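You operate a simulated robot arm through the tools that you are given. There is no shell and no other tool.

The job below is to be done with a simulated robot arm. You get a single attempt, and the scene is never put back.

TASK
Soap the stain on the napkin on the mat with the blue brush.
Fine: take the soap from the soap tin; put the brush back and the lid on the tin again. Set down upright: blue brush. A coat counts when it lies all over at full strength: go over it till it gets no stronger.

Only the result counts: the job must be done as asked and must still hold three seconds after the hand-in. Knocking over, shifting, dropping, spilling or breaking anything else fails it. Lids that push on must go on centred and level and be pressed home; caps that screw on are set level and turned clockwise until they are tight. Flat cloth is picked up by pressing the open fingertips on it (5 to 10 N) and closing them slowly along it; thin cloth reads only 2 to 8 mm in the jaws.

THE ROBOT
A 7-joint arm with a two-finger parallel gripper, fixed in place. Base frame: the origin is on the floor under the middle of its stand, x ahead of it, y to its left, z up; the work surface is at about z = 0.903. Readings come in m, rad, newtons and seconds.
With the tool pointing down near the work surface it reaches from about 0.24 to 0.68 m from the base axis. Its first joint turns from -1.152 to 1.152 rad. Payload 2.4 kg.
Tool frame: the origin (TCP) lies between the finger pads and is the grasp point; the fingertips stand 0.03 m ahead of it; z points along the fingers, y is the line along which they close. The gripper opens to 0.094 m. The fingers are 0.028 m wide and 0.01 m thick; the gripper's body (0.05 by 0.096 m) begins 0.055 m behind the TCP.
Orientation is that of the tool frame in the base frame, as [roll, pitch, yaw] about the fixed x, y, z axes, in that order (R = Rz(yaw) Ry(pitch) Rx(roll)). With the fingers straight down and closing along the base's y, the tool's x points along the base's -x, its y along +y and its z along -z.

THE INTERFACE
- The arm moves only by the tool jog_arm. Its argument "increments" is a list of rows, each a list of 3 entries, a list of its own where there are three numbers: the closure, from 0 (fully open) to 1 (shut), then the shift along the tool's x, y, z in m, then the turn, a rotation vector about the tool's x, y, z in rad. In form: [[fingers, [x, y, z], [rx, ry, rz]], ...]. A call has 1 to 20 rows; each row shifts and turns the commanded pose from where the row before left it, along the tool's axes as they then stand. Rows are played at 5 a second. More than 0.05 m and 0.15 rad between two rows, or a gripper value outside its range, and nothing of the call is played. Where a pose cannot be reached the arm comes as near as it can. A force on the tool above 40 N (or 10 N above the force at the start of the call, whichever is more), or a blocked arm, ends the call early, and 0.2 s more pass. Each finger travels about 0.153 m/s and halts on what it meets, pressing with about 27 N; the grip force reading is that of the motor and also rises with nothing between the fingers. The clock runs only during rows and for 0.2 s after the last one: add rows that do not move to give the fingers time. The reply holds the time, the measured pose of the TCP, the force on the tool along the base axes, the opening and the grip force, in the units named above and with some noise, with the torque about the TCP (base axes, N m) and any sound that the robot's microphone picked up.
- Cameras (640 x 400 px; columns grow to the right, rows downward): "scene" is fixed at [0.0496, 0.4883, 1.4401]; the picture's right is [-0.72, -0.69, 0.00], its down [-0.40, 0.41, -0.82] and it looks along [0.57, -0.59, -0.57] (base axes); focal length 315 px, centre (320, 200). "wrist" rides on the gripper at [0.076, 0.014, -0.103] in the tool frame; the picture's right is [-0.18, 0.98, 0.00], its down [-0.75, -0.14, -0.64] and it looks along [-0.63, -0.12, 0.77] (tool axes); focal length 243 px, centre (320, 200). There is no depth. A picture from a camera that has moved, and an enlarged one, comes with that camera's place and axes in the base frame and with its lens. The place of the scene camera against the robot may be out by one fixed shift of up to 0.018 m in any direction.
- grab_frame(camera): a new picture of that camera. No time passes.
- close_up(camera, box): a new picture of the part [left, top, right, bottom] of that camera's present view, enlarged. No time passes.
- hand_in(): hands the job in; it is judged then, once.

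Places have to be worked out from the pictures, the camera data and where the tool is seen. Open the gripper and draw the arm clear of the work before you hand the job in, unless the task says otherwise.

The tools are called after "Request:" by a JSON object that holds its "fn" and its "kwargs". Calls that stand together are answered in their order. jog_arm: Moves the arm, as the interface text tells. Its arguments: {"type":"object","properties":{"increments":{"type":"array"}},"required":["increments"]} The other tools are called the same way: grab_frame (camera) takes a picture; close_up (camera, box) takes an enlarged picture of a part of a camera's view; hand_in () hands the job in.

At the start:

```text
clock: 0.0
eef_pos: [0.3603, 0.0851, 1.2448]
tcp_rot: [-3.139, 0.001, 3.141]
ft_force: [0.8, -0.5, -0.6]
moment: [0.05, -0.02, 0.01]
grip_width: 0.094
grip_force: 0.1
```

scene: 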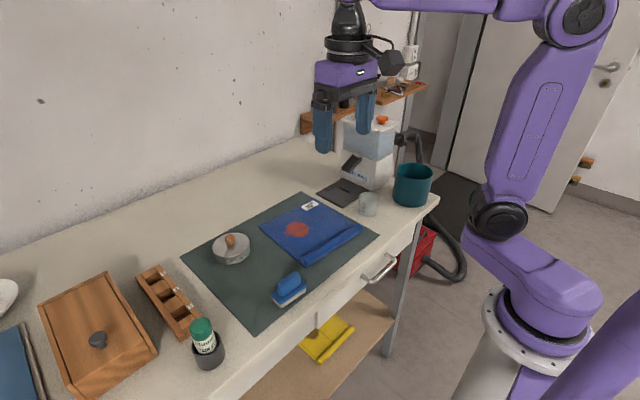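
wrist: 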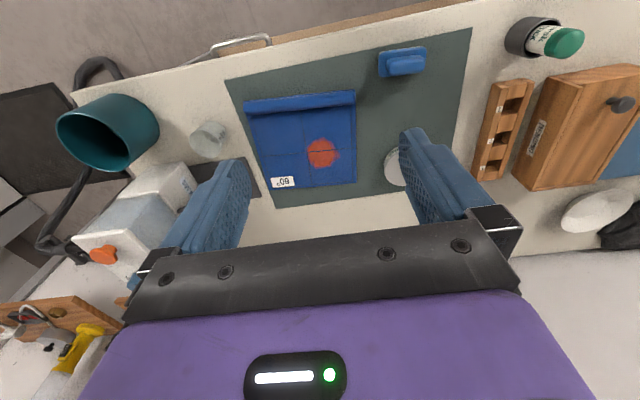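

I start by looking at the scene closely: the mat with the napkin, the tin with the lid, and the blue brush.

Request:
{"fn": "close_up", "kwargs": {"camera": "scene", "box": [180, 180, 400, 340]}}

Request:
{"fn": "close_up", "kwargs": {"camera": "scene", "box": [20, 230, 240, 390]}}

Request:
{"fn": "close_up", "kwargs": {"camera": "wrist", "box": [220, 20, 480, 220]}}

```text
2.50 times, centred on (290, 260) of scene
camera zoom: at [0.0496, 0.4883, 1.4401], right [-0.72, -0.69, 0.0], down [-0.4, 0.41, -0.82], along [0.57, -0.59, -0.57], focal length 788 px, centre (395, 50)
```

zoom: 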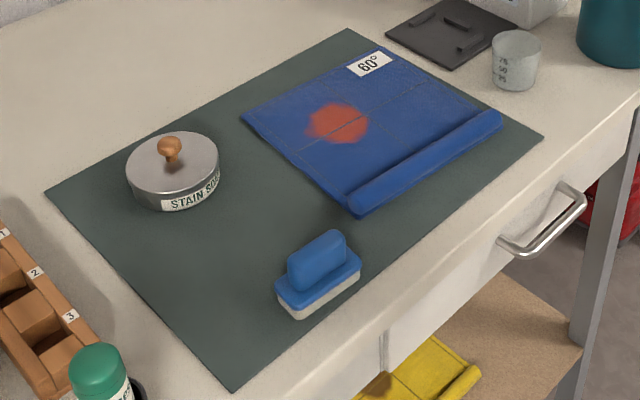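

```text
2.50 times, centred on (130, 310) of scene
camera zoom: at [0.0496, 0.4883, 1.4401], right [-0.72, -0.69, 0.0], down [-0.4, 0.41, -0.82], along [0.57, -0.59, -0.57], focal length 788 px, centre (795, -75)
```

zoom: 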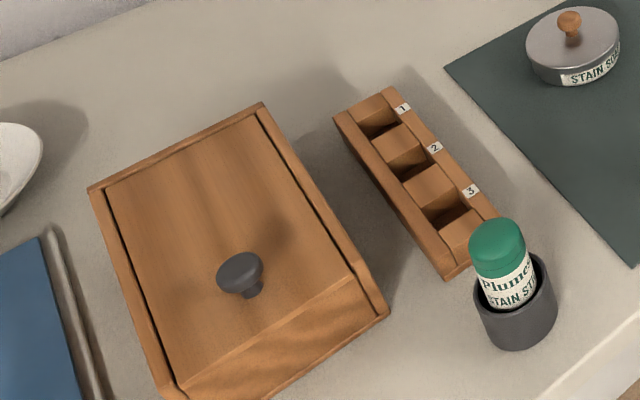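

```text
2.00 times, centred on (350, 120) of wrist
camera zoom: at [0.284, 0.0992, 1.3478], right [0.18, 0.98, 0.0], down [0.75, -0.14, 0.64], along [0.63, -0.12, -0.77], focal length 485 px, centre (260, 360)
```

zoom: 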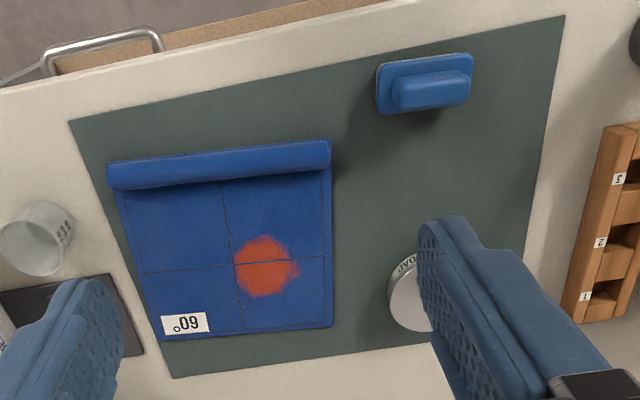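

The stain looks to be near (0.52, 0.06), the brush near (0.38, 0.21) and the tin near (0.55, 0.23). I move the arm sideways above the tin and brush, staying high, for an unobstructed wrist view.

Request:
{"fn": "jog_arm", "kwargs": {"increments": [[0, [0, 0.04, 0], [0, 0, 0]], [0, [0, 0.04, 0], [0, 0, 0]], [0, [0, 0.04, 0], [0, 0, 0]], [0, [0, 0.035, 0], [0, 0, 0]], [0, [0, 0, 0], [0, 0, 0]], [0, [0, 0, 0], [0, 0, 0]]]}}

```text
clock: 1.4
eef_pos: [0.3606, 0.2407, 1.2454]
tcp_rot: [3.139, -0.002, 3.141]
ft_force: [0.3, 0.4, 0.7]
moment: [-0.01, -0.01, -0.04]
grip_width: 0.0939
grip_force: 0.1
```

The arm is now at y ≈ 0.24; I take wrist pictures of the tin and the brush.

Request:
{"fn": "grab_frame", "kwargs": {"camera": "wrist"}}

Request:
{"fn": "close_up", "kwargs": {"camera": "wrist", "box": [220, 20, 480, 220]}}

```text
taken
camera wrist: at [0.2841, 0.2542, 1.3476], right [0.19, 0.98, 0.0], down [0.75, -0.14, 0.64], along [0.63, -0.12, -0.77], focal length 243 px, centre (320, 200)
```

wrist: 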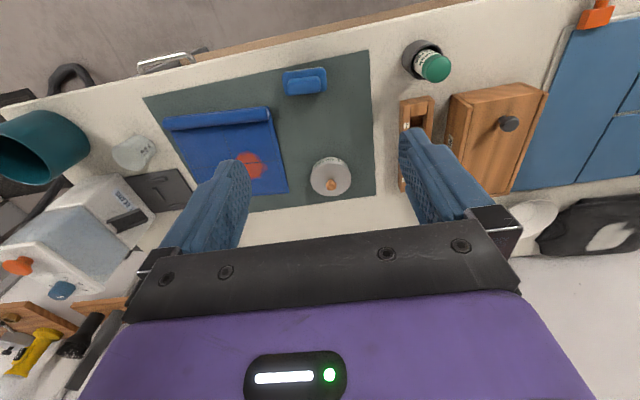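

```text
2.00 times, centred on (350, 120) of wrist
camera zoom: at [0.2841, 0.2542, 1.3476], right [0.19, 0.98, 0.0], down [0.75, -0.14, 0.64], along [0.63, -0.12, -0.77], focal length 485 px, centre (260, 360)
```

zoom: 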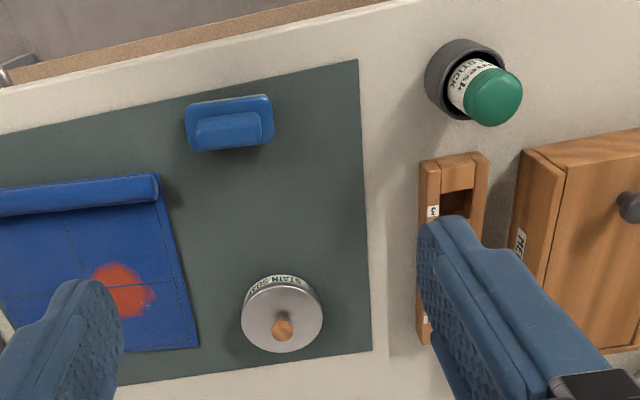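

The tin's lid (about 0.08 m wide) shows near (0.56, 0.224) and the brush near (0.382, 0.21). I bring the gripper above the tin at z ≈ 1.08 to measure the knob more closely.

Request:
{"fn": "jog_arm", "kwargs": {"increments": [[0, [-0.0328, -0.0027, 0.0275], [0, 0, 0]], [0, [-0.0328, -0.0027, 0.0275], [0, 0, 0]], [0, [-0.0328, -0.0027, 0.0275], [0, 0, 0]], [0, [-0.0328, -0.0027, 0.0275], [0, 0, 0]], [0, [-0.0328, -0.0027, 0.0275], [0, 0, 0]], [0, [-0.0328, -0.0027, 0.0275], [0, 0, 0]], [0, [0, 0, 0], [0, 0, 0]], [0, [0, 0, 0], [0, 0, 0]]]}}

Request:
{"fn": "grab_frame", "kwargs": {"camera": "wrist"}}

Request:
{"fn": "grab_frame", "kwargs": {"camera": "scene"}}

```text
clock: 3.2
eef_pos: [0.5554, 0.2241, 1.0795]
tcp_rot: [3.141, 0.001, -3.141]
ft_force: [-0.4, -0.2, -0.2]
moment: [0.0, 0.01, -0.03]
grip_width: 0.0939
grip_force: 0.0
```

```text
taken
camera wrist: at [0.4815, 0.2375, 1.1823], right [0.18, 0.98, 0.0], down [0.75, -0.14, 0.64], along [0.63, -0.12, -0.77], focal length 243 px, centre (320, 200)
```

wrist: 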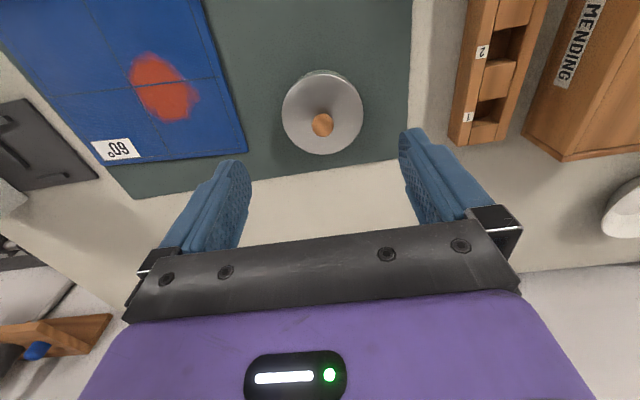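

```text
taken
```

scene: 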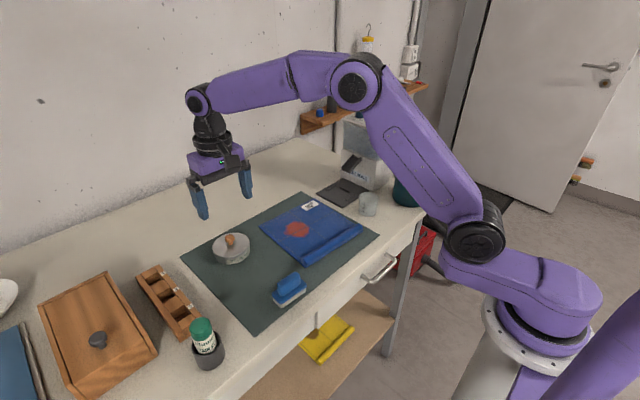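

I zoom in on the tin from here to fix the knob and lid position.

Request:
{"fn": "close_up", "kwargs": {"camera": "wrist", "box": [260, 50, 390, 180]}}

Request:
{"fn": "close_up", "kwargs": {"camera": "scene", "box": [190, 215, 270, 275]}}

```text
3.08 times, centred on (325, 115) of wrist
camera zoom: at [0.4815, 0.2375, 1.1823], right [0.18, 0.98, 0.0], down [0.75, -0.14, 0.64], along [0.63, -0.12, -0.77], focal length 746 px, centre (305, 462)
```

zoom: 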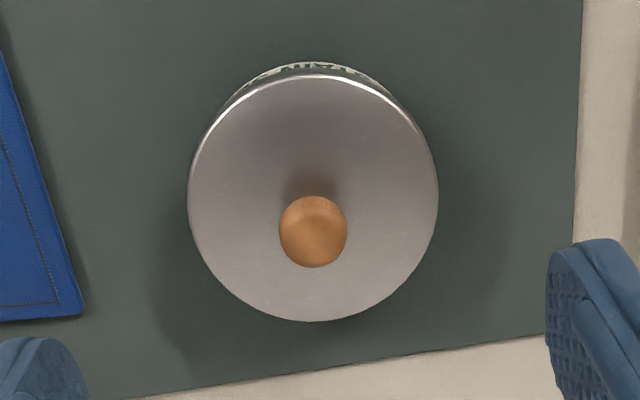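

```text
6.67 times, centred on (230, 245) of scene
camera zoom: at [0.0496, 0.4883, 1.4401], right [-0.72, -0.69, 0.0], down [-0.4, 0.41, -0.82], along [0.57, -0.59, -0.57], focal length 2100 px, centre (920, -100)
```

zoom: 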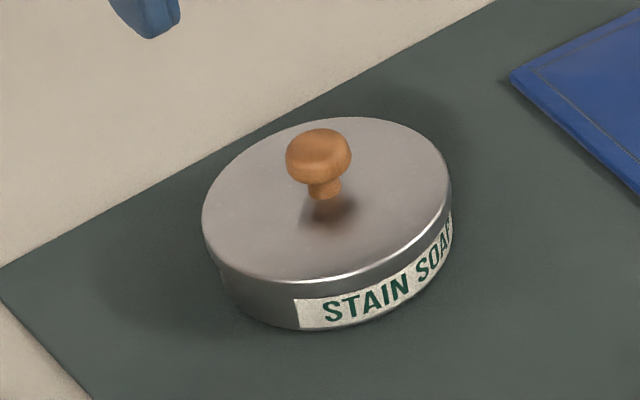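

The lid centre triangulates to about (0.575, 0.223), lid top z ≈ 0.93, and knob head z ≈ 0.943–0.96. I move over it and go down to z ≈ 1.0, then check again.

Request:
{"fn": "jog_arm", "kwargs": {"increments": [[0, [-0.0175, -0.001, 0.02], [0, 0, 0]], [0, [0, 0, 0.03], [0, 0, 0]], [0, [0, 0, 0.03], [0, 0, 0]], [0, [0, 0, 0], [0, 0, 0]], [0, [0, 0, 0], [0, 0, 0]]]}}

Request:
{"fn": "grab_frame", "kwargs": {"camera": "wrist"}}

Request:
{"fn": "close_up", "kwargs": {"camera": "scene", "box": [180, 190, 290, 280]}}

```text
clock: 4.4
eef_pos: [0.5738, 0.224, 0.9991]
tcp_rot: [3.141, 0.0, -3.141]
ft_force: [-0.6, 0.3, 0.6]
moment: [-0.01, 0.02, -0.01]
grip_width: 0.0939
grip_force: 0.0
```

```text
taken
camera wrist: at [0.4991, 0.2366, 1.1014], right [0.18, 0.98, 0.0], down [0.75, -0.14, 0.64], along [0.63, -0.12, -0.77], focal length 243 px, centre (320, 200)
```

wrist: 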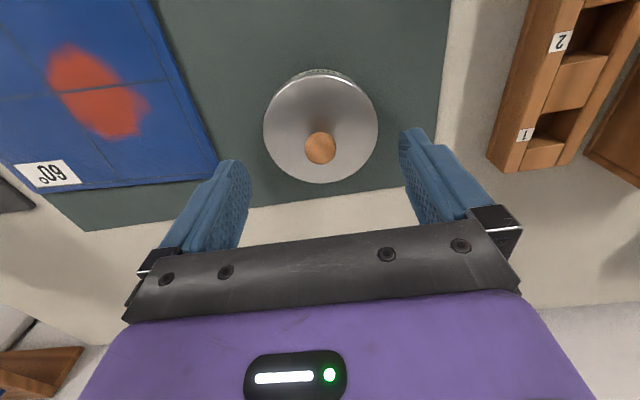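

```text
4.44 times, centred on (235, 235) of scene
camera zoom: at [0.0496, 0.4883, 1.4401], right [-0.72, -0.69, 0.0], down [-0.4, 0.41, -0.82], along [0.57, -0.59, -0.57], focal length 1400 px, centre (698, 44)
```

zoom: 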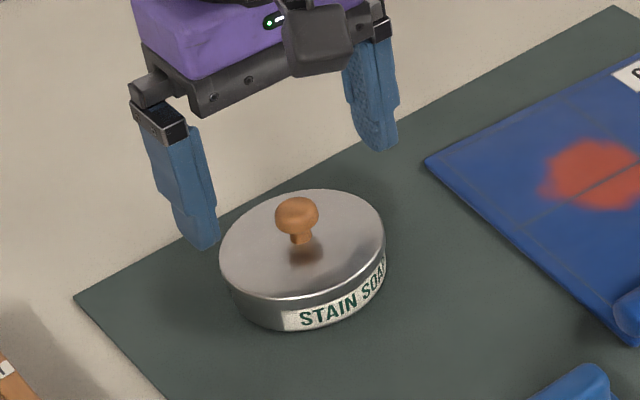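

The knob sits centred under the TCP (column 320, z ≈ 0.955). I lower so the fingertips stop at about z 0.935, just above the lid, and close on the knob.

Request:
{"fn": "jog_arm", "kwargs": {"increments": [[0, [0, 0, 0.017], [0, 0, 0]], [0, [0, 0, 0.016], [0, 0, 0]], [0, [0, 0, 0], [0, 0, 0]], [0.4, [0, 0, 0], [0, 0, 0]], [0.65, [0, 0, 0], [0, 0, 0]], [0.8, [0, 0, 0], [0, 0, 0]], [1, [0, 0, 0], [0, 0, 0]], [1, [0, 0, 0], [0, 0, 0]], [1, [0, 0, 0], [0, 0, 0]]]}}

Request:
{"fn": "grab_frame", "kwargs": {"camera": "wrist"}}

Request:
{"fn": "close_up", "kwargs": {"camera": "scene", "box": [180, 190, 290, 280]}}

```text
clock: 6.4
eef_pos: [0.573, 0.2239, 0.9674]
tcp_rot: [3.142, -0.001, 3.14]
ft_force: [0.1, 0.3, -0.2]
moment: [0.01, -0.01, -0.01]
grip_width: 0.021
grip_force: 27.1
heard: snap
```

```text
taken
camera wrist: at [0.4983, 0.2368, 1.0689], right [0.18, 0.98, 0.0], down [0.75, -0.14, 0.64], along [0.63, -0.12, -0.77], focal length 243 px, centre (320, 200)
```

wrist: 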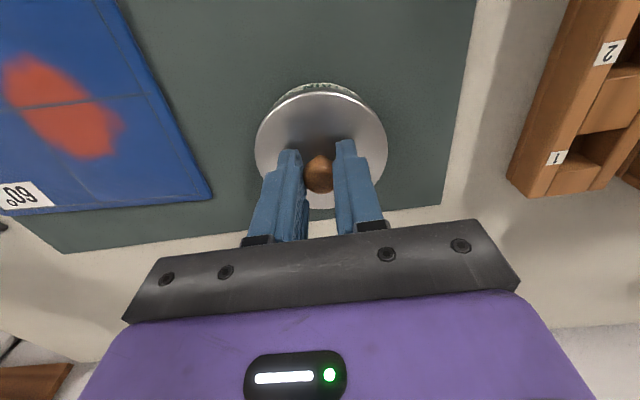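

```text
4.44 times, centred on (235, 235) of scene
camera zoom: at [0.0496, 0.4883, 1.4401], right [-0.72, -0.69, 0.0], down [-0.4, 0.41, -0.82], along [0.57, -0.59, -0.57], focal length 1400 px, centre (698, 44)
```

zoom: 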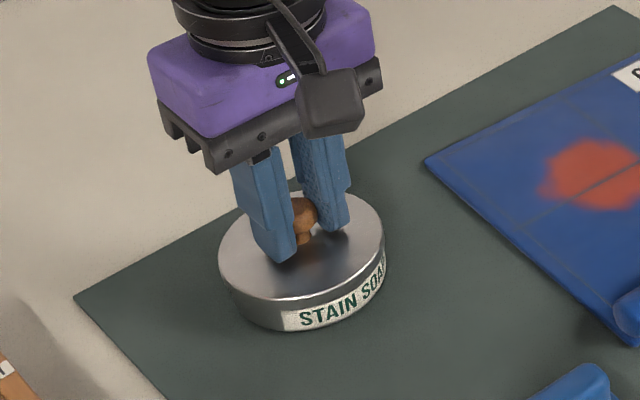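

The knob is gripped (0.021 m wide, 27 N) with the TCP at about (0.574, 0.223, 0.966). I lift gently and watch whether the tin stays.

Request:
{"fn": "jog_arm", "kwargs": {"increments": [[1, [0, 0, -0.003], [0, 0, 0]], [1, [0, 0, -0.003], [0, 0, 0]], [1, [0, 0, -0.004], [0, 0, 0]], [1, [0, 0, -0.005], [0, 0, 0]], [1, [0, 0, -0.005], [0, 0, 0]], [1, [0, 0, 0], [0, 0, 0]]]}}

Request:
{"fn": "grab_frame", "kwargs": {"camera": "wrist"}}

Request:
{"fn": "close_up", "kwargs": {"camera": "scene", "box": [180, 190, 290, 280]}}

```text
clock: 7.8
eef_pos: [0.574, 0.2254, 0.9873]
tcp_rot: [-3.141, 0.0, -3.142]
ft_force: [-0.5, 0.0, 0.3]
moment: [0.02, 0.02, -0.03]
grip_width: 0.0001
grip_force: 27.0
```

```text
taken
camera wrist: at [0.4991, 0.2377, 1.0899], right [0.18, 0.98, 0.0], down [0.75, -0.14, 0.64], along [0.63, -0.12, -0.77], focal length 243 px, centre (320, 200)
```

wrist: 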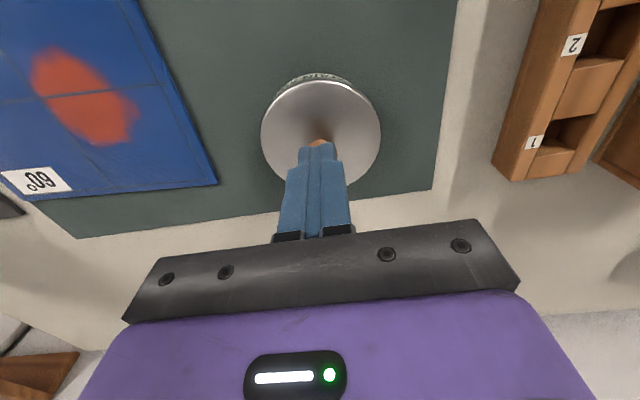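

```text
4.44 times, centred on (235, 235) of scene
camera zoom: at [0.0496, 0.4883, 1.4401], right [-0.72, -0.69, 0.0], down [-0.4, 0.41, -0.82], along [0.57, -0.59, -0.57], focal length 1400 px, centre (698, 44)
```

zoom: 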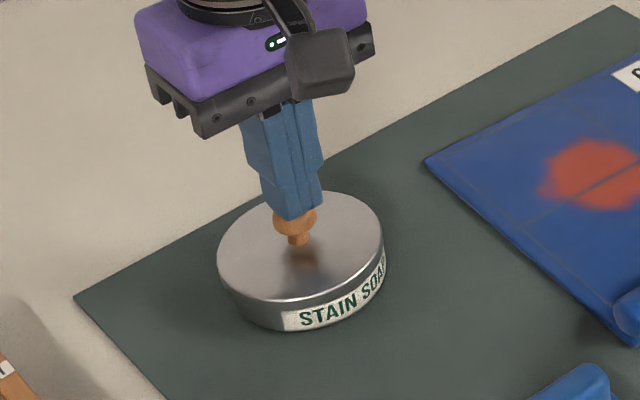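

The fingers slipped off the knob and the lid is still on. I open the fingers and look closely at the state of the lid before gripping again, lower.

Request:
{"fn": "jog_arm", "kwargs": {"increments": [[1, [0, 0, -0.01], [0, 0, 0]], [0.5, [0, 0, -0.01], [0, 0, 0]], [0.3, [0, 0, 0], [0, 0, 0]], [0.3, [0, 0, 0], [0, 0, 0]]]}}

Request:
{"fn": "close_up", "kwargs": {"camera": "scene", "box": [195, 220, 265, 272]}}

Request:
{"fn": "close_up", "kwargs": {"camera": "wrist", "box": [240, 40, 400, 200]}}

```text
clock: 8.8
eef_pos: [0.5752, 0.2238, 1.0078]
tcp_rot: [3.14, 0.001, -3.141]
ft_force: [0.3, 0.4, -1.5]
moment: [0.01, -0.02, 0.01]
grip_width: 0.0658
grip_force: 0.2
```

```text
7.69 times, centred on (230, 246) of scene
camera zoom: at [0.0496, 0.4883, 1.4401], right [-0.72, -0.69, 0.0], down [-0.4, 0.41, -0.82], along [0.57, -0.59, -0.57], focal length 2423 px, centre (1012, -154)
```

zoom: 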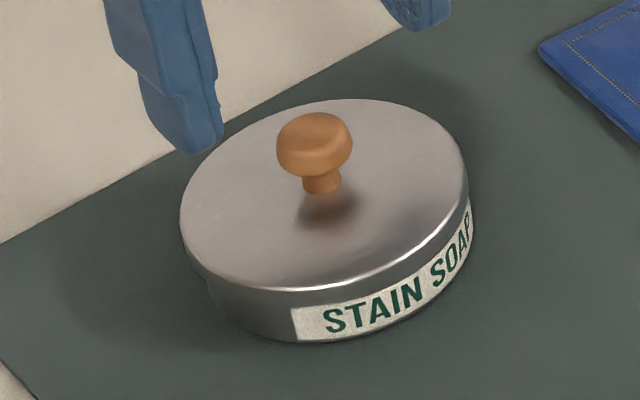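

```text
2.50 times, centred on (320, 120) of wrist
camera zoom: at [0.4995, 0.237, 1.1097], right [0.18, 0.98, 0.0], down [0.75, -0.14, 0.64], along [0.63, -0.12, -0.77], focal length 606 px, centre (320, 400)
```

zoom: 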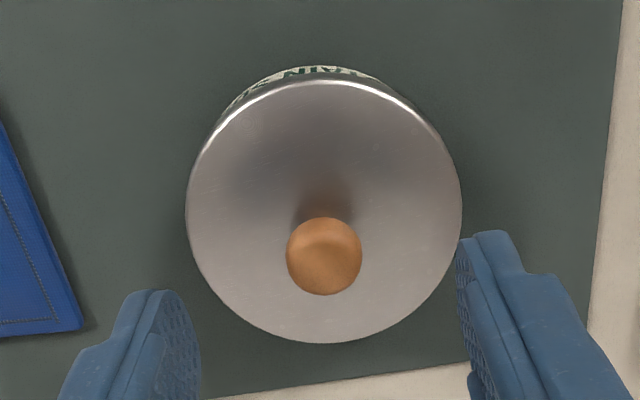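

The lid looks seated and level, and the knob head is about 0.021 m wide. I go down again, this time slightly lower, with small final steps to feel for the lid.

Request:
{"fn": "jog_arm", "kwargs": {"increments": [[0.3, [0, 0, 0.02], [0, 0, 0]], [0.3, [0, 0, 0.015], [0, 0, 0]], [0.3, [0, 0, 0.007], [0, 0, 0]], [0.3, [0, 0, 0.001], [0, 0, 0]], [0.3, [0, 0, 0.001], [0, 0, 0]], [0.3, [0, 0, 0], [0, 0, 0]]]}}

Request:
{"fn": "close_up", "kwargs": {"camera": "scene", "box": [195, 215, 265, 272]}}

```text
clock: 10.2
eef_pos: [0.5742, 0.2235, 0.964]
tcp_rot: [-3.139, 0.0, 3.141]
ft_force: [0.1, -0.2, -0.1]
moment: [-0.01, 0.01, 0.0]
grip_width: 0.0657
grip_force: 0.1
```

```text
7.02 times, centred on (230, 244) of scene
camera zoom: at [0.0496, 0.4883, 1.4401], right [-0.72, -0.69, 0.0], down [-0.4, 0.41, -0.82], along [0.57, -0.59, -0.57], focal length 2211 px, centre (952, -105)
```

zoom: 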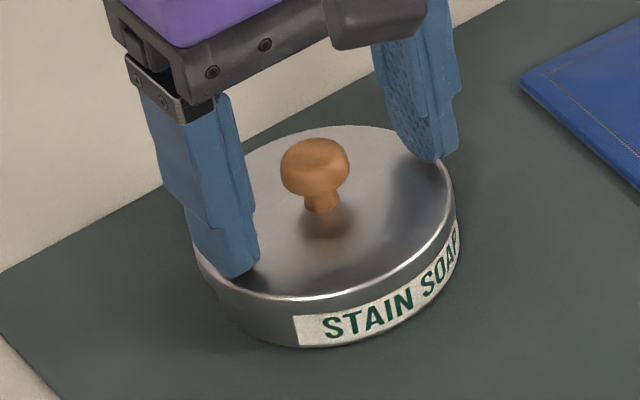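

No contact yet with the tips at z ≈ 0.933. I step down in 1 mm steps to feel the lid top.

Request:
{"fn": "jog_arm", "kwargs": {"increments": [[0.3, [0, 0, 0.001], [0, 0, 0]], [0.3, [0, 0, 0.001], [0, 0, 0]], [0.3, [0, 0, 0], [0, 0, 0]]]}}

```text
clock: 11.0
eef_pos: [0.5737, 0.2238, 0.9612]
tcp_rot: [-3.14, 0.0, -3.141]
ft_force: [-0.5, -0.5, 0.4]
moment: [-0.01, 0.02, 0.0]
grip_width: 0.0656
grip_force: 0.1
```

Still free at tips ≈ 0.931; one more step of 1.5 mm, then check the force.

Request:
{"fn": "jog_arm", "kwargs": {"increments": [[0.3, [0, 0, 0.0015], [0, 0, 0]], [0.3, [0, 0, 0], [0, 0, 0]]]}}

Request:
{"fn": "close_up", "kwargs": {"camera": "scene", "box": [195, 215, 265, 272]}}

```text
clock: 11.6
eef_pos: [0.575, 0.2241, 0.9602]
tcp_rot: [-3.142, 0.002, 3.139]
ft_force: [-5.1, -3.3, 19.1]
moment: [-0.14, -0.02, 0.0]
grip_width: 0.0656
grip_force: 0.1
heard: snap
```

```text
7.02 times, centred on (230, 244) of scene
camera zoom: at [0.0491, 0.488, 1.4402], right [-0.72, -0.69, 0.0], down [-0.4, 0.41, -0.82], along [0.57, -0.59, -0.57], focal length 2211 px, centre (952, -105)
```

zoom: 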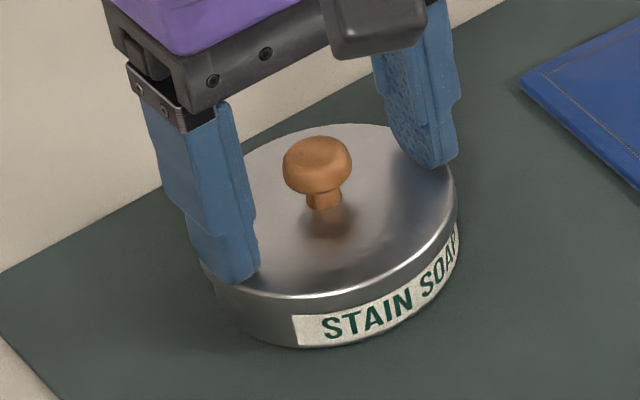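

The tips touched the lid top (19 N, snap: lid seated), so the lid top is at z ≈ 0.930. I back off 1.5 mm, close on the knob, then lift in small steps while reading the force.

Request:
{"fn": "jog_arm", "kwargs": {"increments": [[0.3, [0, 0, -0.001], [0, 0, 0]], [0.3, [0, 0, -0.0005], [0, 0, 0]], [0.6, [0, 0, 0], [0, 0, 0]], [0.75, [0, 0, 0], [0, 0, 0]], [0.85, [0, 0, 0], [0, 0, 0]], [1, [0, 0, 0], [0, 0, 0]], [1, [0, 0, 0], [0, 0, 0]], [1, [0, 0, 0], [0, 0, 0]]]}}

Request:
{"fn": "jog_arm", "kwargs": {"increments": [[1, [0, 0, -0.001], [0, 0, 0]], [1, [0, 0, 0], [0, 0, 0]]]}}

```text
clock: 13.4
eef_pos: [0.5741, 0.2238, 0.9639]
tcp_rot: [3.14, 0.006, 3.14]
ft_force: [1.2, -9.3, 34.4]
moment: [-0.24, -0.03, -0.04]
grip_width: 0.0211
grip_force: 27.1
```

```text
clock: 14.0
eef_pos: [0.5752, 0.2229, 0.9631]
tcp_rot: [3.139, 0.004, 3.139]
ft_force: [7.0, -7.4, 24.2]
moment: [-0.16, -0.32, -0.07]
grip_width: 0.0208
grip_force: 26.3
```

The reading shows the tips pressing down (24 N) while gripping. I keep raising in 1 mm steps and watch how the force changes.

Request:
{"fn": "jog_arm", "kwargs": {"increments": [[1, [0, 0, -0.001], [0, 0, 0]], [1, [0, 0, 0], [0, 0, 0]]]}}

Request:
{"fn": "jog_arm", "kwargs": {"increments": [[1, [0, 0, -0.001], [0, 0, 0]], [1, [0, 0, 0], [0, 0, 0]]]}}

Request:
{"fn": "close_up", "kwargs": {"camera": "scene", "box": [195, 215, 265, 272]}}

Request:
{"fn": "close_up", "kwargs": {"camera": "wrist", "box": [240, 60, 400, 220]}}

```text
clock: 14.6
eef_pos: [0.5743, 0.2244, 0.9644]
tcp_rot: [3.139, 0.004, 3.14]
ft_force: [10.2, -5.9, 16.8]
moment: [-0.09, -0.49, -0.06]
grip_width: 0.0209
grip_force: 26.9
```

```text
clock: 15.2
eef_pos: [0.5733, 0.2237, 0.964]
tcp_rot: [3.141, -0.001, 3.142]
ft_force: [8.2, -4.1, 6.5]
moment: [-0.01, -0.57, -0.19]
grip_width: 0.0211
grip_force: 27.2
```

```text
7.02 times, centred on (230, 244) of scene
camera zoom: at [0.0496, 0.4881, 1.4401], right [-0.72, -0.69, 0.0], down [-0.4, 0.41, -0.82], along [0.57, -0.59, -0.57], focal length 2211 px, centre (952, -105)
```

zoom: 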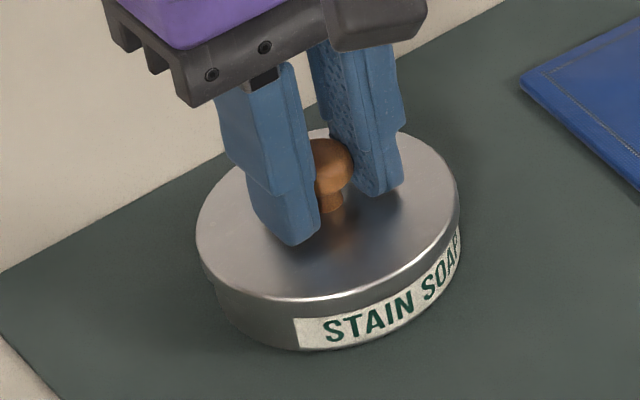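

```text
2.50 times, centred on (320, 140) of wrist
camera zoom: at [0.4979, 0.2369, 1.0666], right [0.18, 0.98, 0.0], down [0.75, -0.14, 0.64], along [0.63, -0.12, -0.77], focal length 606 px, centre (320, 350)
```

zoom: 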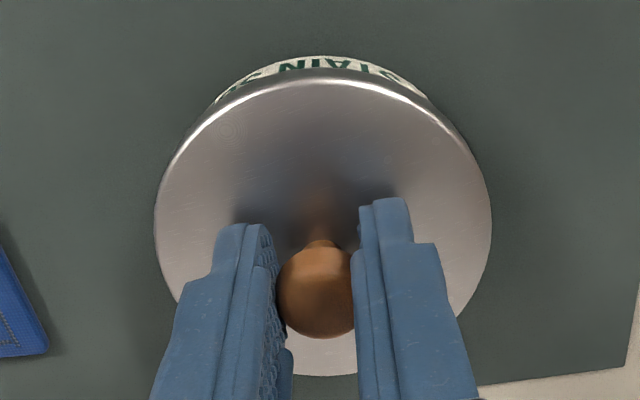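

The downward force is fading (6.5 N). I continue raising in 1 mm steps.

Request:
{"fn": "jog_arm", "kwargs": {"increments": [[1, [0, 0, -0.001], [0, 0, 0]], [1, [0, 0, 0], [0, 0, 0]]]}}

Request:
{"fn": "jog_arm", "kwargs": {"increments": [[1, [0, 0, -0.001], [0, 0, 0]], [1, [0, 0, 0], [0, 0, 0]]]}}

Request:
{"fn": "jog_arm", "kwargs": {"increments": [[1, [0, 0, -0.001], [0, 0, 0]], [1, [0, 0, 0], [0, 0, 0]]]}}

Request:
{"fn": "close_up", "kwargs": {"camera": "scene", "box": [195, 215, 265, 272]}}

```text
clock: 15.8
eef_pos: [0.5717, 0.2243, 0.9647]
tcp_rot: [-3.141, -0.005, -3.139]
ft_force: [0.0, -0.2, 0.0]
moment: [-0.02, 0.0, -0.04]
grip_width: 0.0208
grip_force: 27.1
heard: snap
```

```text
clock: 16.4
eef_pos: [0.5733, 0.2229, 0.9661]
tcp_rot: [3.141, 0.001, -3.141]
ft_force: [-0.2, 0.6, 0.3]
moment: [-0.01, 0.0, -0.03]
grip_width: 0.0208
grip_force: 27.2
```

```text
clock: 17.0
eef_pos: [0.5739, 0.2248, 0.9671]
tcp_rot: [3.141, -0.001, -3.141]
ft_force: [0.3, -0.2, -0.9]
moment: [-0.01, 0.02, -0.01]
grip_width: 0.021
grip_force: 26.9
```

```text
7.02 times, centred on (230, 244) of scene
camera zoom: at [0.0496, 0.4883, 1.4401], right [-0.72, -0.69, 0.0], down [-0.4, 0.41, -0.82], along [0.57, -0.59, -0.57], focal length 2211 px, centre (952, -105)
```

zoom: 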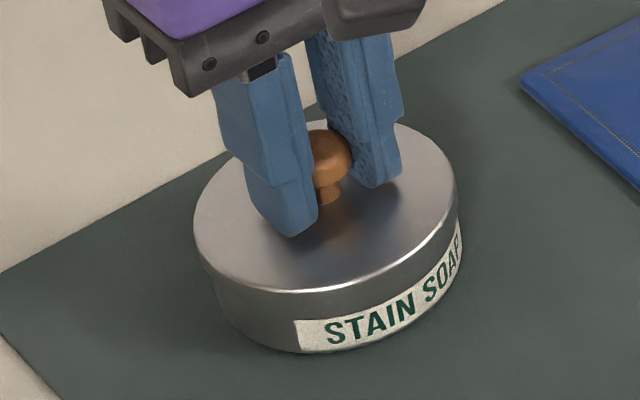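

The snap meant the lid came off its seat, and it is rising with the fingers. I continue lifting slowly.

Request:
{"fn": "jog_arm", "kwargs": {"increments": [[1, [0, 0, -0.001], [0, 0, 0]], [1, [0, 0, -0.001], [0, 0, 0]], [1, [0, 0, -0.001], [0, 0, 0]], [1, [0, 0, -0.001], [0, 0, 0]], [1, [0, 0, 0], [0, 0, 0]]]}}

Request:
{"fn": "close_up", "kwargs": {"camera": "scene", "box": [195, 215, 265, 272]}}

Request:
{"fn": "close_up", "kwargs": {"camera": "wrist", "box": [240, 60, 400, 220]}}

```text
clock: 18.2
eef_pos: [0.5744, 0.2245, 0.9717]
tcp_rot: [3.141, 0.001, 3.141]
ft_force: [0.9, 0.2, -0.5]
moment: [-0.01, -0.01, 0.0]
grip_width: 0.0209
grip_force: 27.1
```

```text
7.02 times, centred on (230, 244) of scene
camera zoom: at [0.0496, 0.4883, 1.4401], right [-0.72, -0.69, 0.0], down [-0.4, 0.41, -0.82], along [0.57, -0.59, -0.57], focal length 2211 px, centre (952, -105)
```

zoom: 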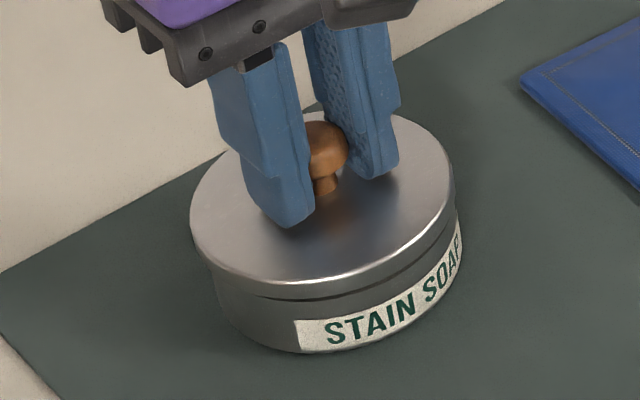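

```text
2.50 times, centred on (320, 140) of wrist
camera zoom: at [0.4985, 0.2371, 1.074], right [0.18, 0.98, 0.0], down [0.75, -0.14, 0.64], along [0.63, -0.12, -0.77], focal length 606 px, centre (320, 350)
```

zoom: 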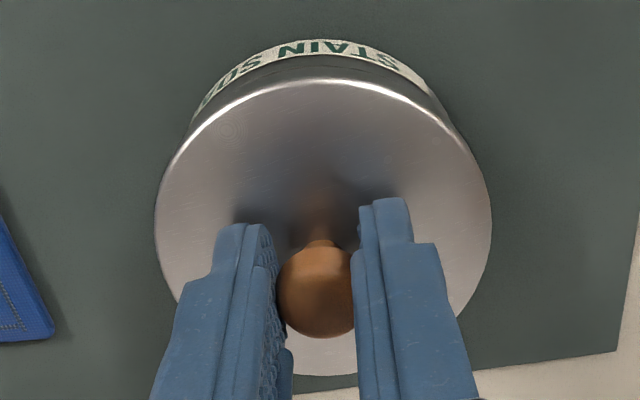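

The lid is clear of its seat and level. I lift it further and carry it to the free spot on the mat between tin and brush, about (0.475, 0.215).

Request:
{"fn": "jog_arm", "kwargs": {"increments": [[1, [0, 0, -0.006], [0, 0, 0]], [1, [0, 0, -0.01], [0, 0, 0]], [1, [0, 0, -0.015], [0, 0, 0]], [1, [0, 0, -0.01], [0, 0, 0]], [1, [0.015, -0.002, 0], [0, 0, 0]], [1, [0.02, -0.002, 0], [0, 0, 0]], [1, [0.02, -0.002, 0], [0, 0, 0]], [1, [0.02, -0.002, 0], [0, 0, 0]], [1, [0.015, 0, 0], [0, 0, 0]], [1, [0.01, 0, 0], [0, 0, 0]], [1, [0, 0, 0], [0, 0, 0]], [1, [0, 0, 0], [0, 0, 0]]]}}

Request:
{"fn": "grab_frame", "kwargs": {"camera": "wrist"}}

Request:
{"fn": "close_up", "kwargs": {"camera": "scene", "box": [180, 190, 320, 310]}}

```text
clock: 20.8
eef_pos: [0.4739, 0.2157, 1.0123]
tcp_rot: [-3.141, -0.001, -3.14]
ft_force: [0.0, -0.2, -1.2]
moment: [0.02, 0.02, -0.01]
grip_width: 0.021
grip_force: 26.8
```

```text
taken
camera wrist: at [0.3987, 0.2285, 1.1149], right [0.18, 0.98, 0.0], down [0.75, -0.14, 0.64], along [0.63, -0.12, -0.77], focal length 243 px, centre (320, 200)
```

wrist: 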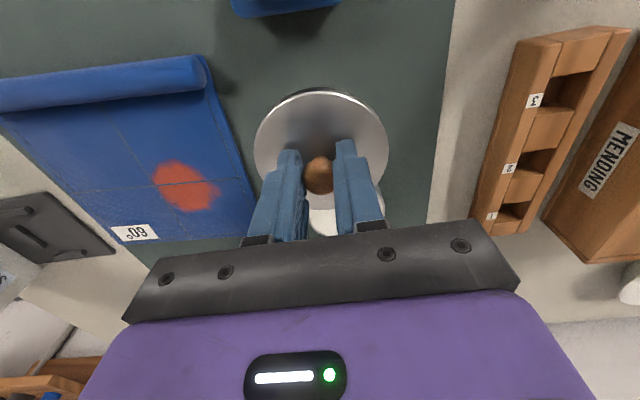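

```text
3.33 times, centred on (250, 250) of scene
camera zoom: at [0.0496, 0.4883, 1.4401], right [-0.72, -0.69, 0.0], down [-0.4, 0.41, -0.82], along [0.57, -0.59, -0.57], focal length 1050 px, centre (553, 33)
```

zoom: 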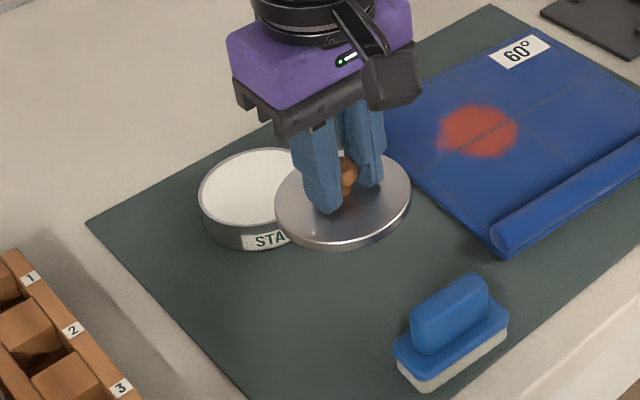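

The tin is open with white soap inside, and the lid hangs level above a clear patch. I lower it to just above the mat.

Request:
{"fn": "jog_arm", "kwargs": {"increments": [[1, [0, 0, 0.015], [0, 0, 0]], [1, [0, 0, 0.02], [0, 0, 0]], [1, [0, 0, 0.015], [0, 0, 0]], [1, [0, 0, 0.006], [0, 0, 0]], [1, [0, 0, 0], [0, 0, 0]], [1, [0, 0, 0], [0, 0, 0]]]}}

Request:
{"fn": "close_up", "kwargs": {"camera": "scene", "box": [200, 205, 300, 285]}}

```text
clock: 22.2
eef_pos: [0.4747, 0.215, 0.9558]
tcp_rot: [-3.141, -0.001, 3.14]
ft_force: [0.3, -0.1, -0.4]
moment: [-0.04, 0.0, 0.01]
grip_width: 0.0207
grip_force: 27.1
```

```text
5.00 times, centred on (250, 245) of scene
camera zoom: at [0.0496, 0.4883, 1.4401], right [-0.72, -0.69, 0.0], down [-0.4, 0.41, -0.82], along [0.57, -0.59, -0.57], focal length 1575 px, centre (670, -25)
```

zoom: 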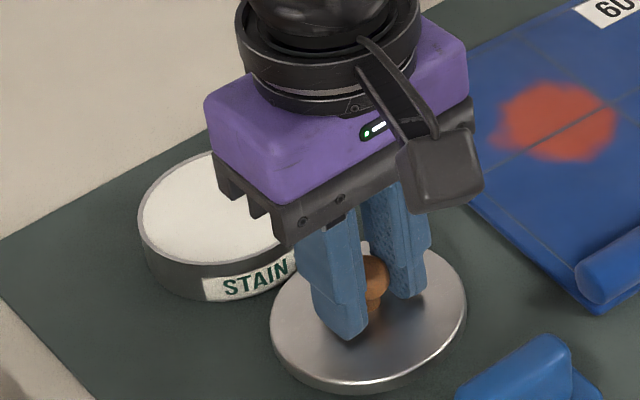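

Still clear of the mat; I lower in small steps until contact is felt.

Request:
{"fn": "jog_arm", "kwargs": {"increments": [[1, [0, 0, 0.003], [0, 0, 0]], [1, [0, 0, 0.002], [0, 0, 0]], [1, [0, 0, 0.002], [0, 0, 0]], [1, [0, 0, 0], [0, 0, 0]]]}}

Request:
{"fn": "jog_arm", "kwargs": {"increments": [[1, [0, 0, 0.0015], [0, 0, 0]], [1, [0, 0, 0.0015], [0, 0, 0]], [1, [0, 0, 0], [0, 0, 0]]]}}

```text
clock: 23.2
eef_pos: [0.4735, 0.2157, 0.9493]
tcp_rot: [-3.141, -0.002, -3.141]
ft_force: [-0.1, 0.8, 0.1]
moment: [-0.01, -0.01, -0.02]
grip_width: 0.021
grip_force: 26.4
```

```text
clock: 24.0
eef_pos: [0.473, 0.2168, 0.9468]
tcp_rot: [-3.141, 0.0, -3.14]
ft_force: [-0.1, -0.1, 0.4]
moment: [0.01, 0.01, 0.02]
grip_width: 0.0207
grip_force: 27.6
```

No contact yet at TCP z ≈ 0.946; I keep lowering in 1 mm steps.

Request:
{"fn": "jog_arm", "kwargs": {"increments": [[1, [0, 0, 0.001], [0, 0, 0]], [1, [0, 0, 0.001], [0, 0, 0]], [1, [0, 0, 0], [0, 0, 0]]]}}

Request:
{"fn": "jog_arm", "kwargs": {"increments": [[1, [0, 0, 0.001], [0, 0, 0]], [1, [0, 0, 0.0005], [0, 0, 0]], [1, [0, 0, 0], [0, 0, 0]]]}}

Request:
{"fn": "close_up", "kwargs": {"camera": "scene", "box": [200, 205, 300, 285]}}

```text
clock: 24.8
eef_pos: [0.4741, 0.2156, 0.9439]
tcp_rot: [3.141, -0.002, 3.141]
ft_force: [0.1, -0.5, -1.1]
moment: [-0.04, 0.01, 0.02]
grip_width: 0.0209
grip_force: 27.1
```

```text
clock: 25.6
eef_pos: [0.4744, 0.216, 0.9421]
tcp_rot: [3.14, 0.001, -3.142]
ft_force: [0.5, -0.4, -0.6]
moment: [0.0, 0.03, 0.01]
grip_width: 0.0211
grip_force: 27.0
```

```text
5.00 times, centred on (250, 245) of scene
camera zoom: at [0.0496, 0.4883, 1.4401], right [-0.72, -0.69, 0.0], down [-0.4, 0.41, -0.82], along [0.57, -0.59, -0.57], focal length 1575 px, centre (670, -25)
```

zoom: 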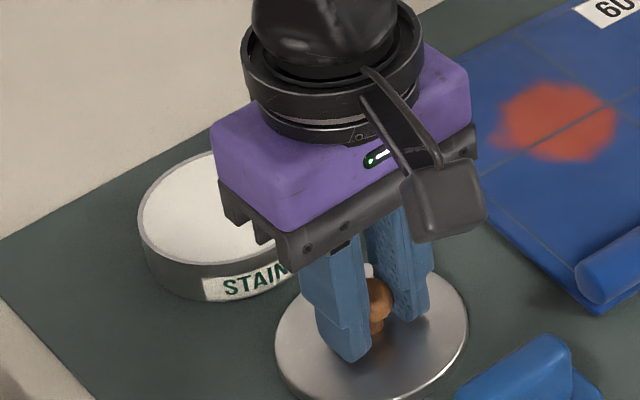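

Still no contact at 0.942; continue down.

Request:
{"fn": "jog_arm", "kwargs": {"increments": [[1, [0, 0, 0.001], [0, 0, 0]], [1, [0, 0, 0.0005], [0, 0, 0]], [1, [0, 0, 0], [0, 0, 0]]]}}

Request:
{"fn": "jog_arm", "kwargs": {"increments": [[1, [0, 0, 0.001], [0, 0, 0]], [1, [0, 0, 0.0005], [0, 0, 0]], [1, [0, 0, 0], [0, 0, 0]]]}}

Request:
{"fn": "close_up", "kwargs": {"camera": "scene", "box": [220, 225, 300, 285]}}

```text
clock: 26.4
eef_pos: [0.4738, 0.2172, 0.9418]
tcp_rot: [-3.142, 0.0, -3.14]
ft_force: [-0.2, -0.6, 0.0]
moment: [-0.01, 0.0, -0.01]
grip_width: 0.0207
grip_force: 26.6
```

```text
clock: 27.2
eef_pos: [0.4731, 0.2166, 0.9391]
tcp_rot: [3.141, -0.001, 3.141]
ft_force: [0.3, -0.2, -1.0]
moment: [-0.01, 0.01, 0.0]
grip_width: 0.021
grip_force: 27.3
```

```text
6.67 times, centred on (260, 255) of scene
camera zoom: at [0.0496, 0.4883, 1.4401], right [-0.72, -0.69, 0.0], down [-0.4, 0.41, -0.82], along [0.57, -0.59, -0.57], focal length 2100 px, centre (720, -167)
```

zoom: 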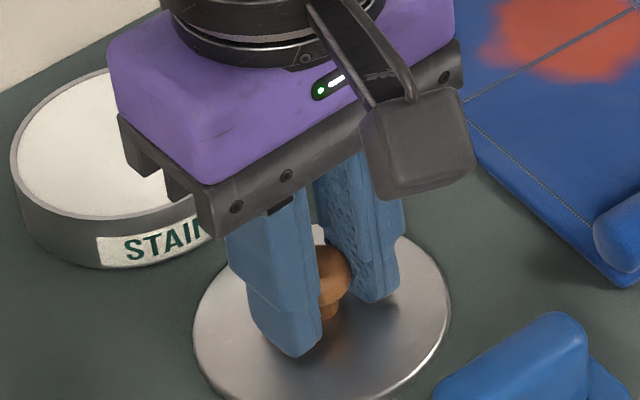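

I look at the lid's lower edge against the mat before going lower.

Request:
{"fn": "close_up", "kwargs": {"camera": "scene", "box": [235, 245, 295, 290]}}

Request:
{"fn": "jog_arm", "kwargs": {"increments": [[1, [0, 0, 0.001], [0, 0, 0]], [1, [0, 0, 0], [0, 0, 0]]]}}

```text
8.89 times, centred on (265, 268) of scene
camera zoom: at [0.0496, 0.4883, 1.4401], right [-0.72, -0.69, 0.0], down [-0.4, 0.41, -0.82], along [0.57, -0.59, -0.57], focal length 2800 px, centre (809, -400)
```

zoom: 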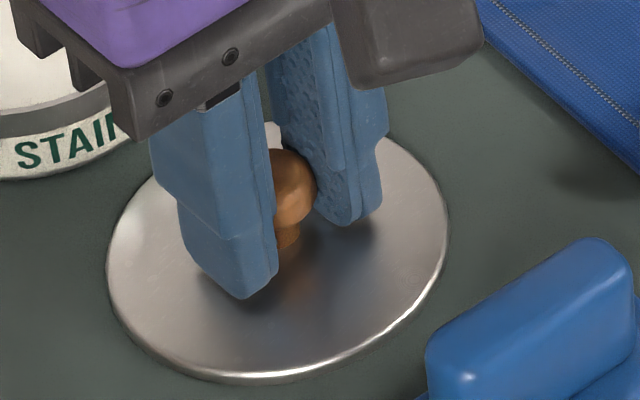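

```text
clock: 27.8
eef_pos: [0.4738, 0.2161, 0.938]
tcp_rot: [3.14, -0.001, -3.141]
ft_force: [-0.8, 0.0, -0.3]
moment: [-0.02, 0.01, -0.03]
grip_width: 0.0206
grip_force: 27.4
```

The lid is within a millimetre or so of the mat; I continue in 1 mm steps.

Request:
{"fn": "jog_arm", "kwargs": {"increments": [[1, [0, 0, 0.001], [0, 0, 0]], [1, [0, 0, 0], [0, 0, 0]]]}}

Request:
{"fn": "jog_arm", "kwargs": {"increments": [[1, [0, 0, 0.0007], [0, 0, 0]], [1, [0, 0, 0], [0, 0, 0]]]}}

```text
clock: 28.4
eef_pos: [0.4742, 0.2153, 0.938]
tcp_rot: [-3.14, 0.0, -3.141]
ft_force: [-1.6, -0.2, 5.6]
moment: [-0.03, 0.15, 0.0]
grip_width: 0.0211
grip_force: 27.4
```

```text
clock: 29.0
eef_pos: [0.4741, 0.2159, 0.9378]
tcp_rot: [3.14, 0.001, -3.141]
ft_force: [-4.7, -2.5, 22.9]
moment: [-0.05, 0.29, 0.03]
grip_width: 0.0209
grip_force: 27.2
```

Contact felt (23 N), the lid rests on the mat. I relieve the pressure by 1.5 mm, open the fingers, and rise straight up.

Request:
{"fn": "jog_arm", "kwargs": {"increments": [[1, [0, 0, -0.0015], [0, 0, 0]], [1, [0, 0, 0], [0, 0, 0]], [0.7, [0, 0, 0], [0, 0, 0]], [0.5, [0, 0, 0], [0, 0, 0]], [0.5, [0, 0, 0], [0, 0, 0]], [0.5, [0, 0, -0.02], [0, 0, 0]], [0.5, [0, 0, -0.03], [0, 0, 0]], [0.5, [0, 0, -0.04], [0, 0, 0]], [0.5, [0, 0, -0.04], [0, 0, 0]], [0.5, [0, 0, 0], [0, 0, 0]]]}}

Request:
{"fn": "grab_frame", "kwargs": {"camera": "scene"}}

Request:
{"fn": "grab_frame", "kwargs": {"camera": "wrist"}}

```text
clock: 31.2
eef_pos: [0.4749, 0.2143, 1.0694]
tcp_rot: [3.141, 0.001, 3.141]
ft_force: [-0.2, -1.0, -0.2]
moment: [-0.04, 0.04, 0.0]
grip_width: 0.0471
grip_force: 0.0
```

```text
taken
```

scene: 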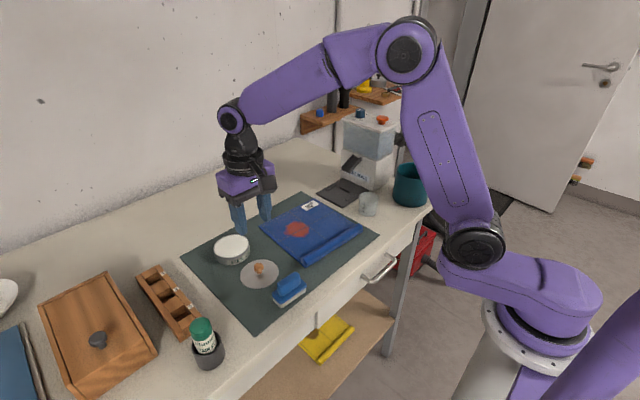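

```text
taken
camera wrist: at [0.3998, 0.2286, 1.1722], right [0.18, 0.98, 0.0], down [0.75, -0.14, 0.64], along [0.63, -0.12, -0.77], focal length 243 px, centre (320, 200)
```

wrist: 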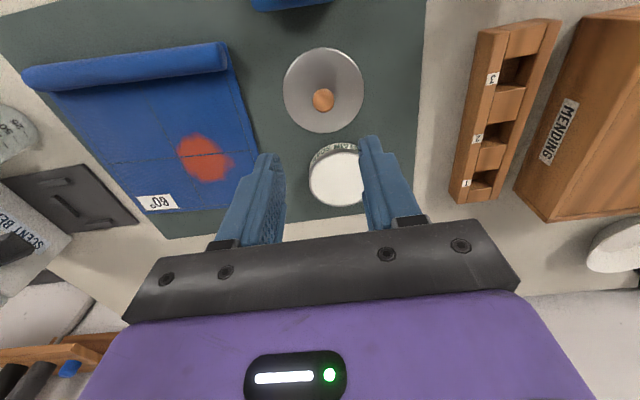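

The lid rests flat at about (0.4745, 0.215) and the tin is open. I move back over the brush to measure it.

Request:
{"fn": "jog_arm", "kwargs": {"increments": [[0.3, [0.03, -0.001, 0], [0, 0, 0]], [0.1, [0.03, -0.001, 0], [0, 0, 0]], [0, [0.033, -0.002, 0], [0, 0, 0]], [0, [0, 0, 0], [0, 0, 0]], [0, [0, 0, 0], [0, 0, 0]]]}}

Request:
{"fn": "grab_frame", "kwargs": {"camera": "wrist"}}

Request:
{"fn": "close_up", "kwargs": {"camera": "wrist", "box": [240, 40, 400, 180]}}

Request:
{"fn": "close_up", "kwargs": {"camera": "scene", "box": [250, 255, 330, 315]}}

```text
clock: 32.4
eef_pos: [0.3818, 0.2113, 1.0688]
tcp_rot: [-3.141, 0.001, -3.14]
ft_force: [0.2, 1.0, 0.5]
moment: [0.01, 0.0, -0.03]
grip_width: 0.0938
grip_force: 0.1
```

```text
taken
camera wrist: at [0.3056, 0.2234, 1.1716], right [0.18, 0.98, 0.0], down [0.75, -0.14, 0.64], along [0.63, -0.12, -0.77], focal length 243 px, centre (320, 200)
```

wrist: 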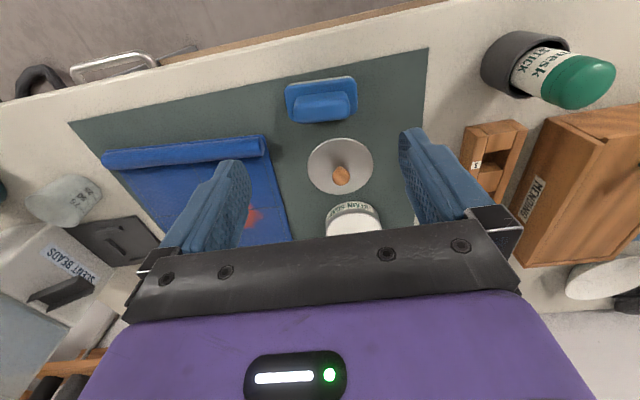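

```text
2.86 times, centred on (320, 110) of wrist
camera zoom: at [0.3056, 0.2234, 1.1716], right [0.18, 0.98, 0.0], down [0.75, -0.14, 0.64], along [0.63, -0.12, -0.77], focal length 693 px, centre (320, 457)
```

zoom: 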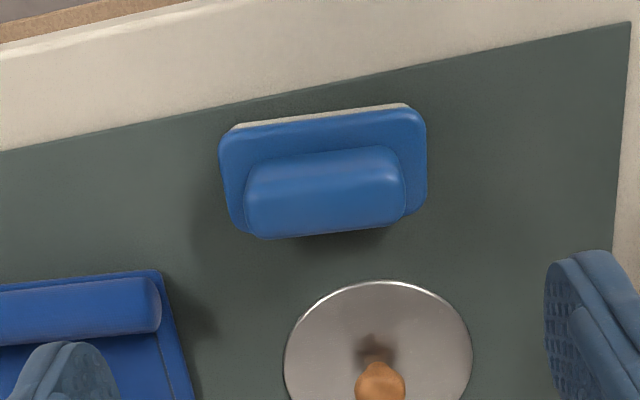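

```text
6.67 times, centred on (290, 285) of scene
camera zoom: at [0.0495, 0.4883, 1.4401], right [-0.72, -0.69, 0.0], down [-0.4, 0.41, -0.82], along [0.57, -0.59, -0.57], focal length 2100 px, centre (520, -367)
```

zoom: 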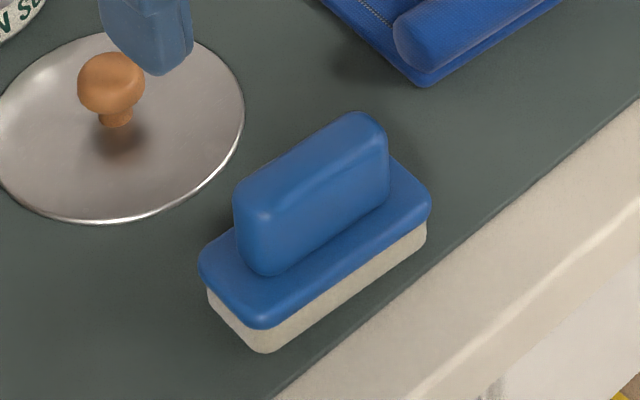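

The brush is about 0.07 × 0.036 m at (0.384, 0.211), with its long axis about 0.085 rad off base y, a handle 0.016 m thick and its top at z ≈ 0.951. I turn the gripper so the fingers close across the handle and look again.

Request:
{"fn": "jog_arm", "kwargs": {"increments": [[0.3, [-0.003, 0.0015, 0], [0, 0, -0.1486]], [0.4, [0, 0, 0], [0, 0, -0.1486]], [0.4, [0, 0, 0], [0, 0, -0.1486]], [0.4, [0, 0, 0], [0, 0, -0.1486]], [0.4, [0, 0, 0], [0, 0, -0.1486]], [0.4, [0, 0, 0], [0, 0, -0.1486]], [0.4, [0, 0, 0], [0, 0, -0.1486]], [0.4, [0, 0, 0], [0, 0, -0.1486]], [0.4, [0, 0, 0], [0, 0, -0.1486]], [0.4, [0, 0, 0], [0, 0, -0.1486]], [0.4, [0, 0, 0], [0, 0, 0]], [0.4, [0, 0, 0], [0, 0, 0]]]}}

Request:
{"fn": "grab_frame", "kwargs": {"camera": "wrist"}}

Request:
{"fn": "grab_frame", "kwargs": {"camera": "scene"}}

```text
clock: 35.0
eef_pos: [0.3838, 0.2135, 1.0696]
tcp_rot: [3.141, -0.002, -1.656]
ft_force: [0.5, 0.6, 0.5]
moment: [-0.06, -0.02, 0.01]
grip_width: 0.0564
grip_force: 0.0
```

```text
taken
camera wrist: at [0.364, 0.1373, 1.1711], right [-0.96, 0.27, 0.0], down [0.2, 0.74, 0.64], along [0.17, 0.62, -0.77], focal length 243 px, centre (320, 200)
```

wrist: 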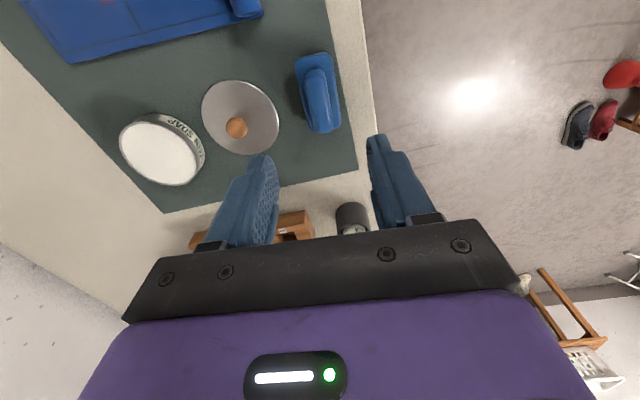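

```text
taken
```

scene: 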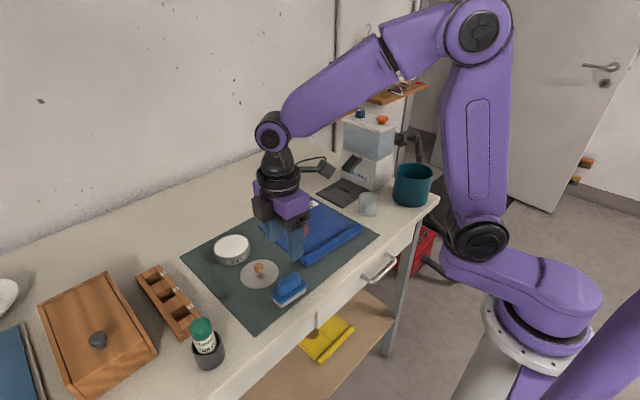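

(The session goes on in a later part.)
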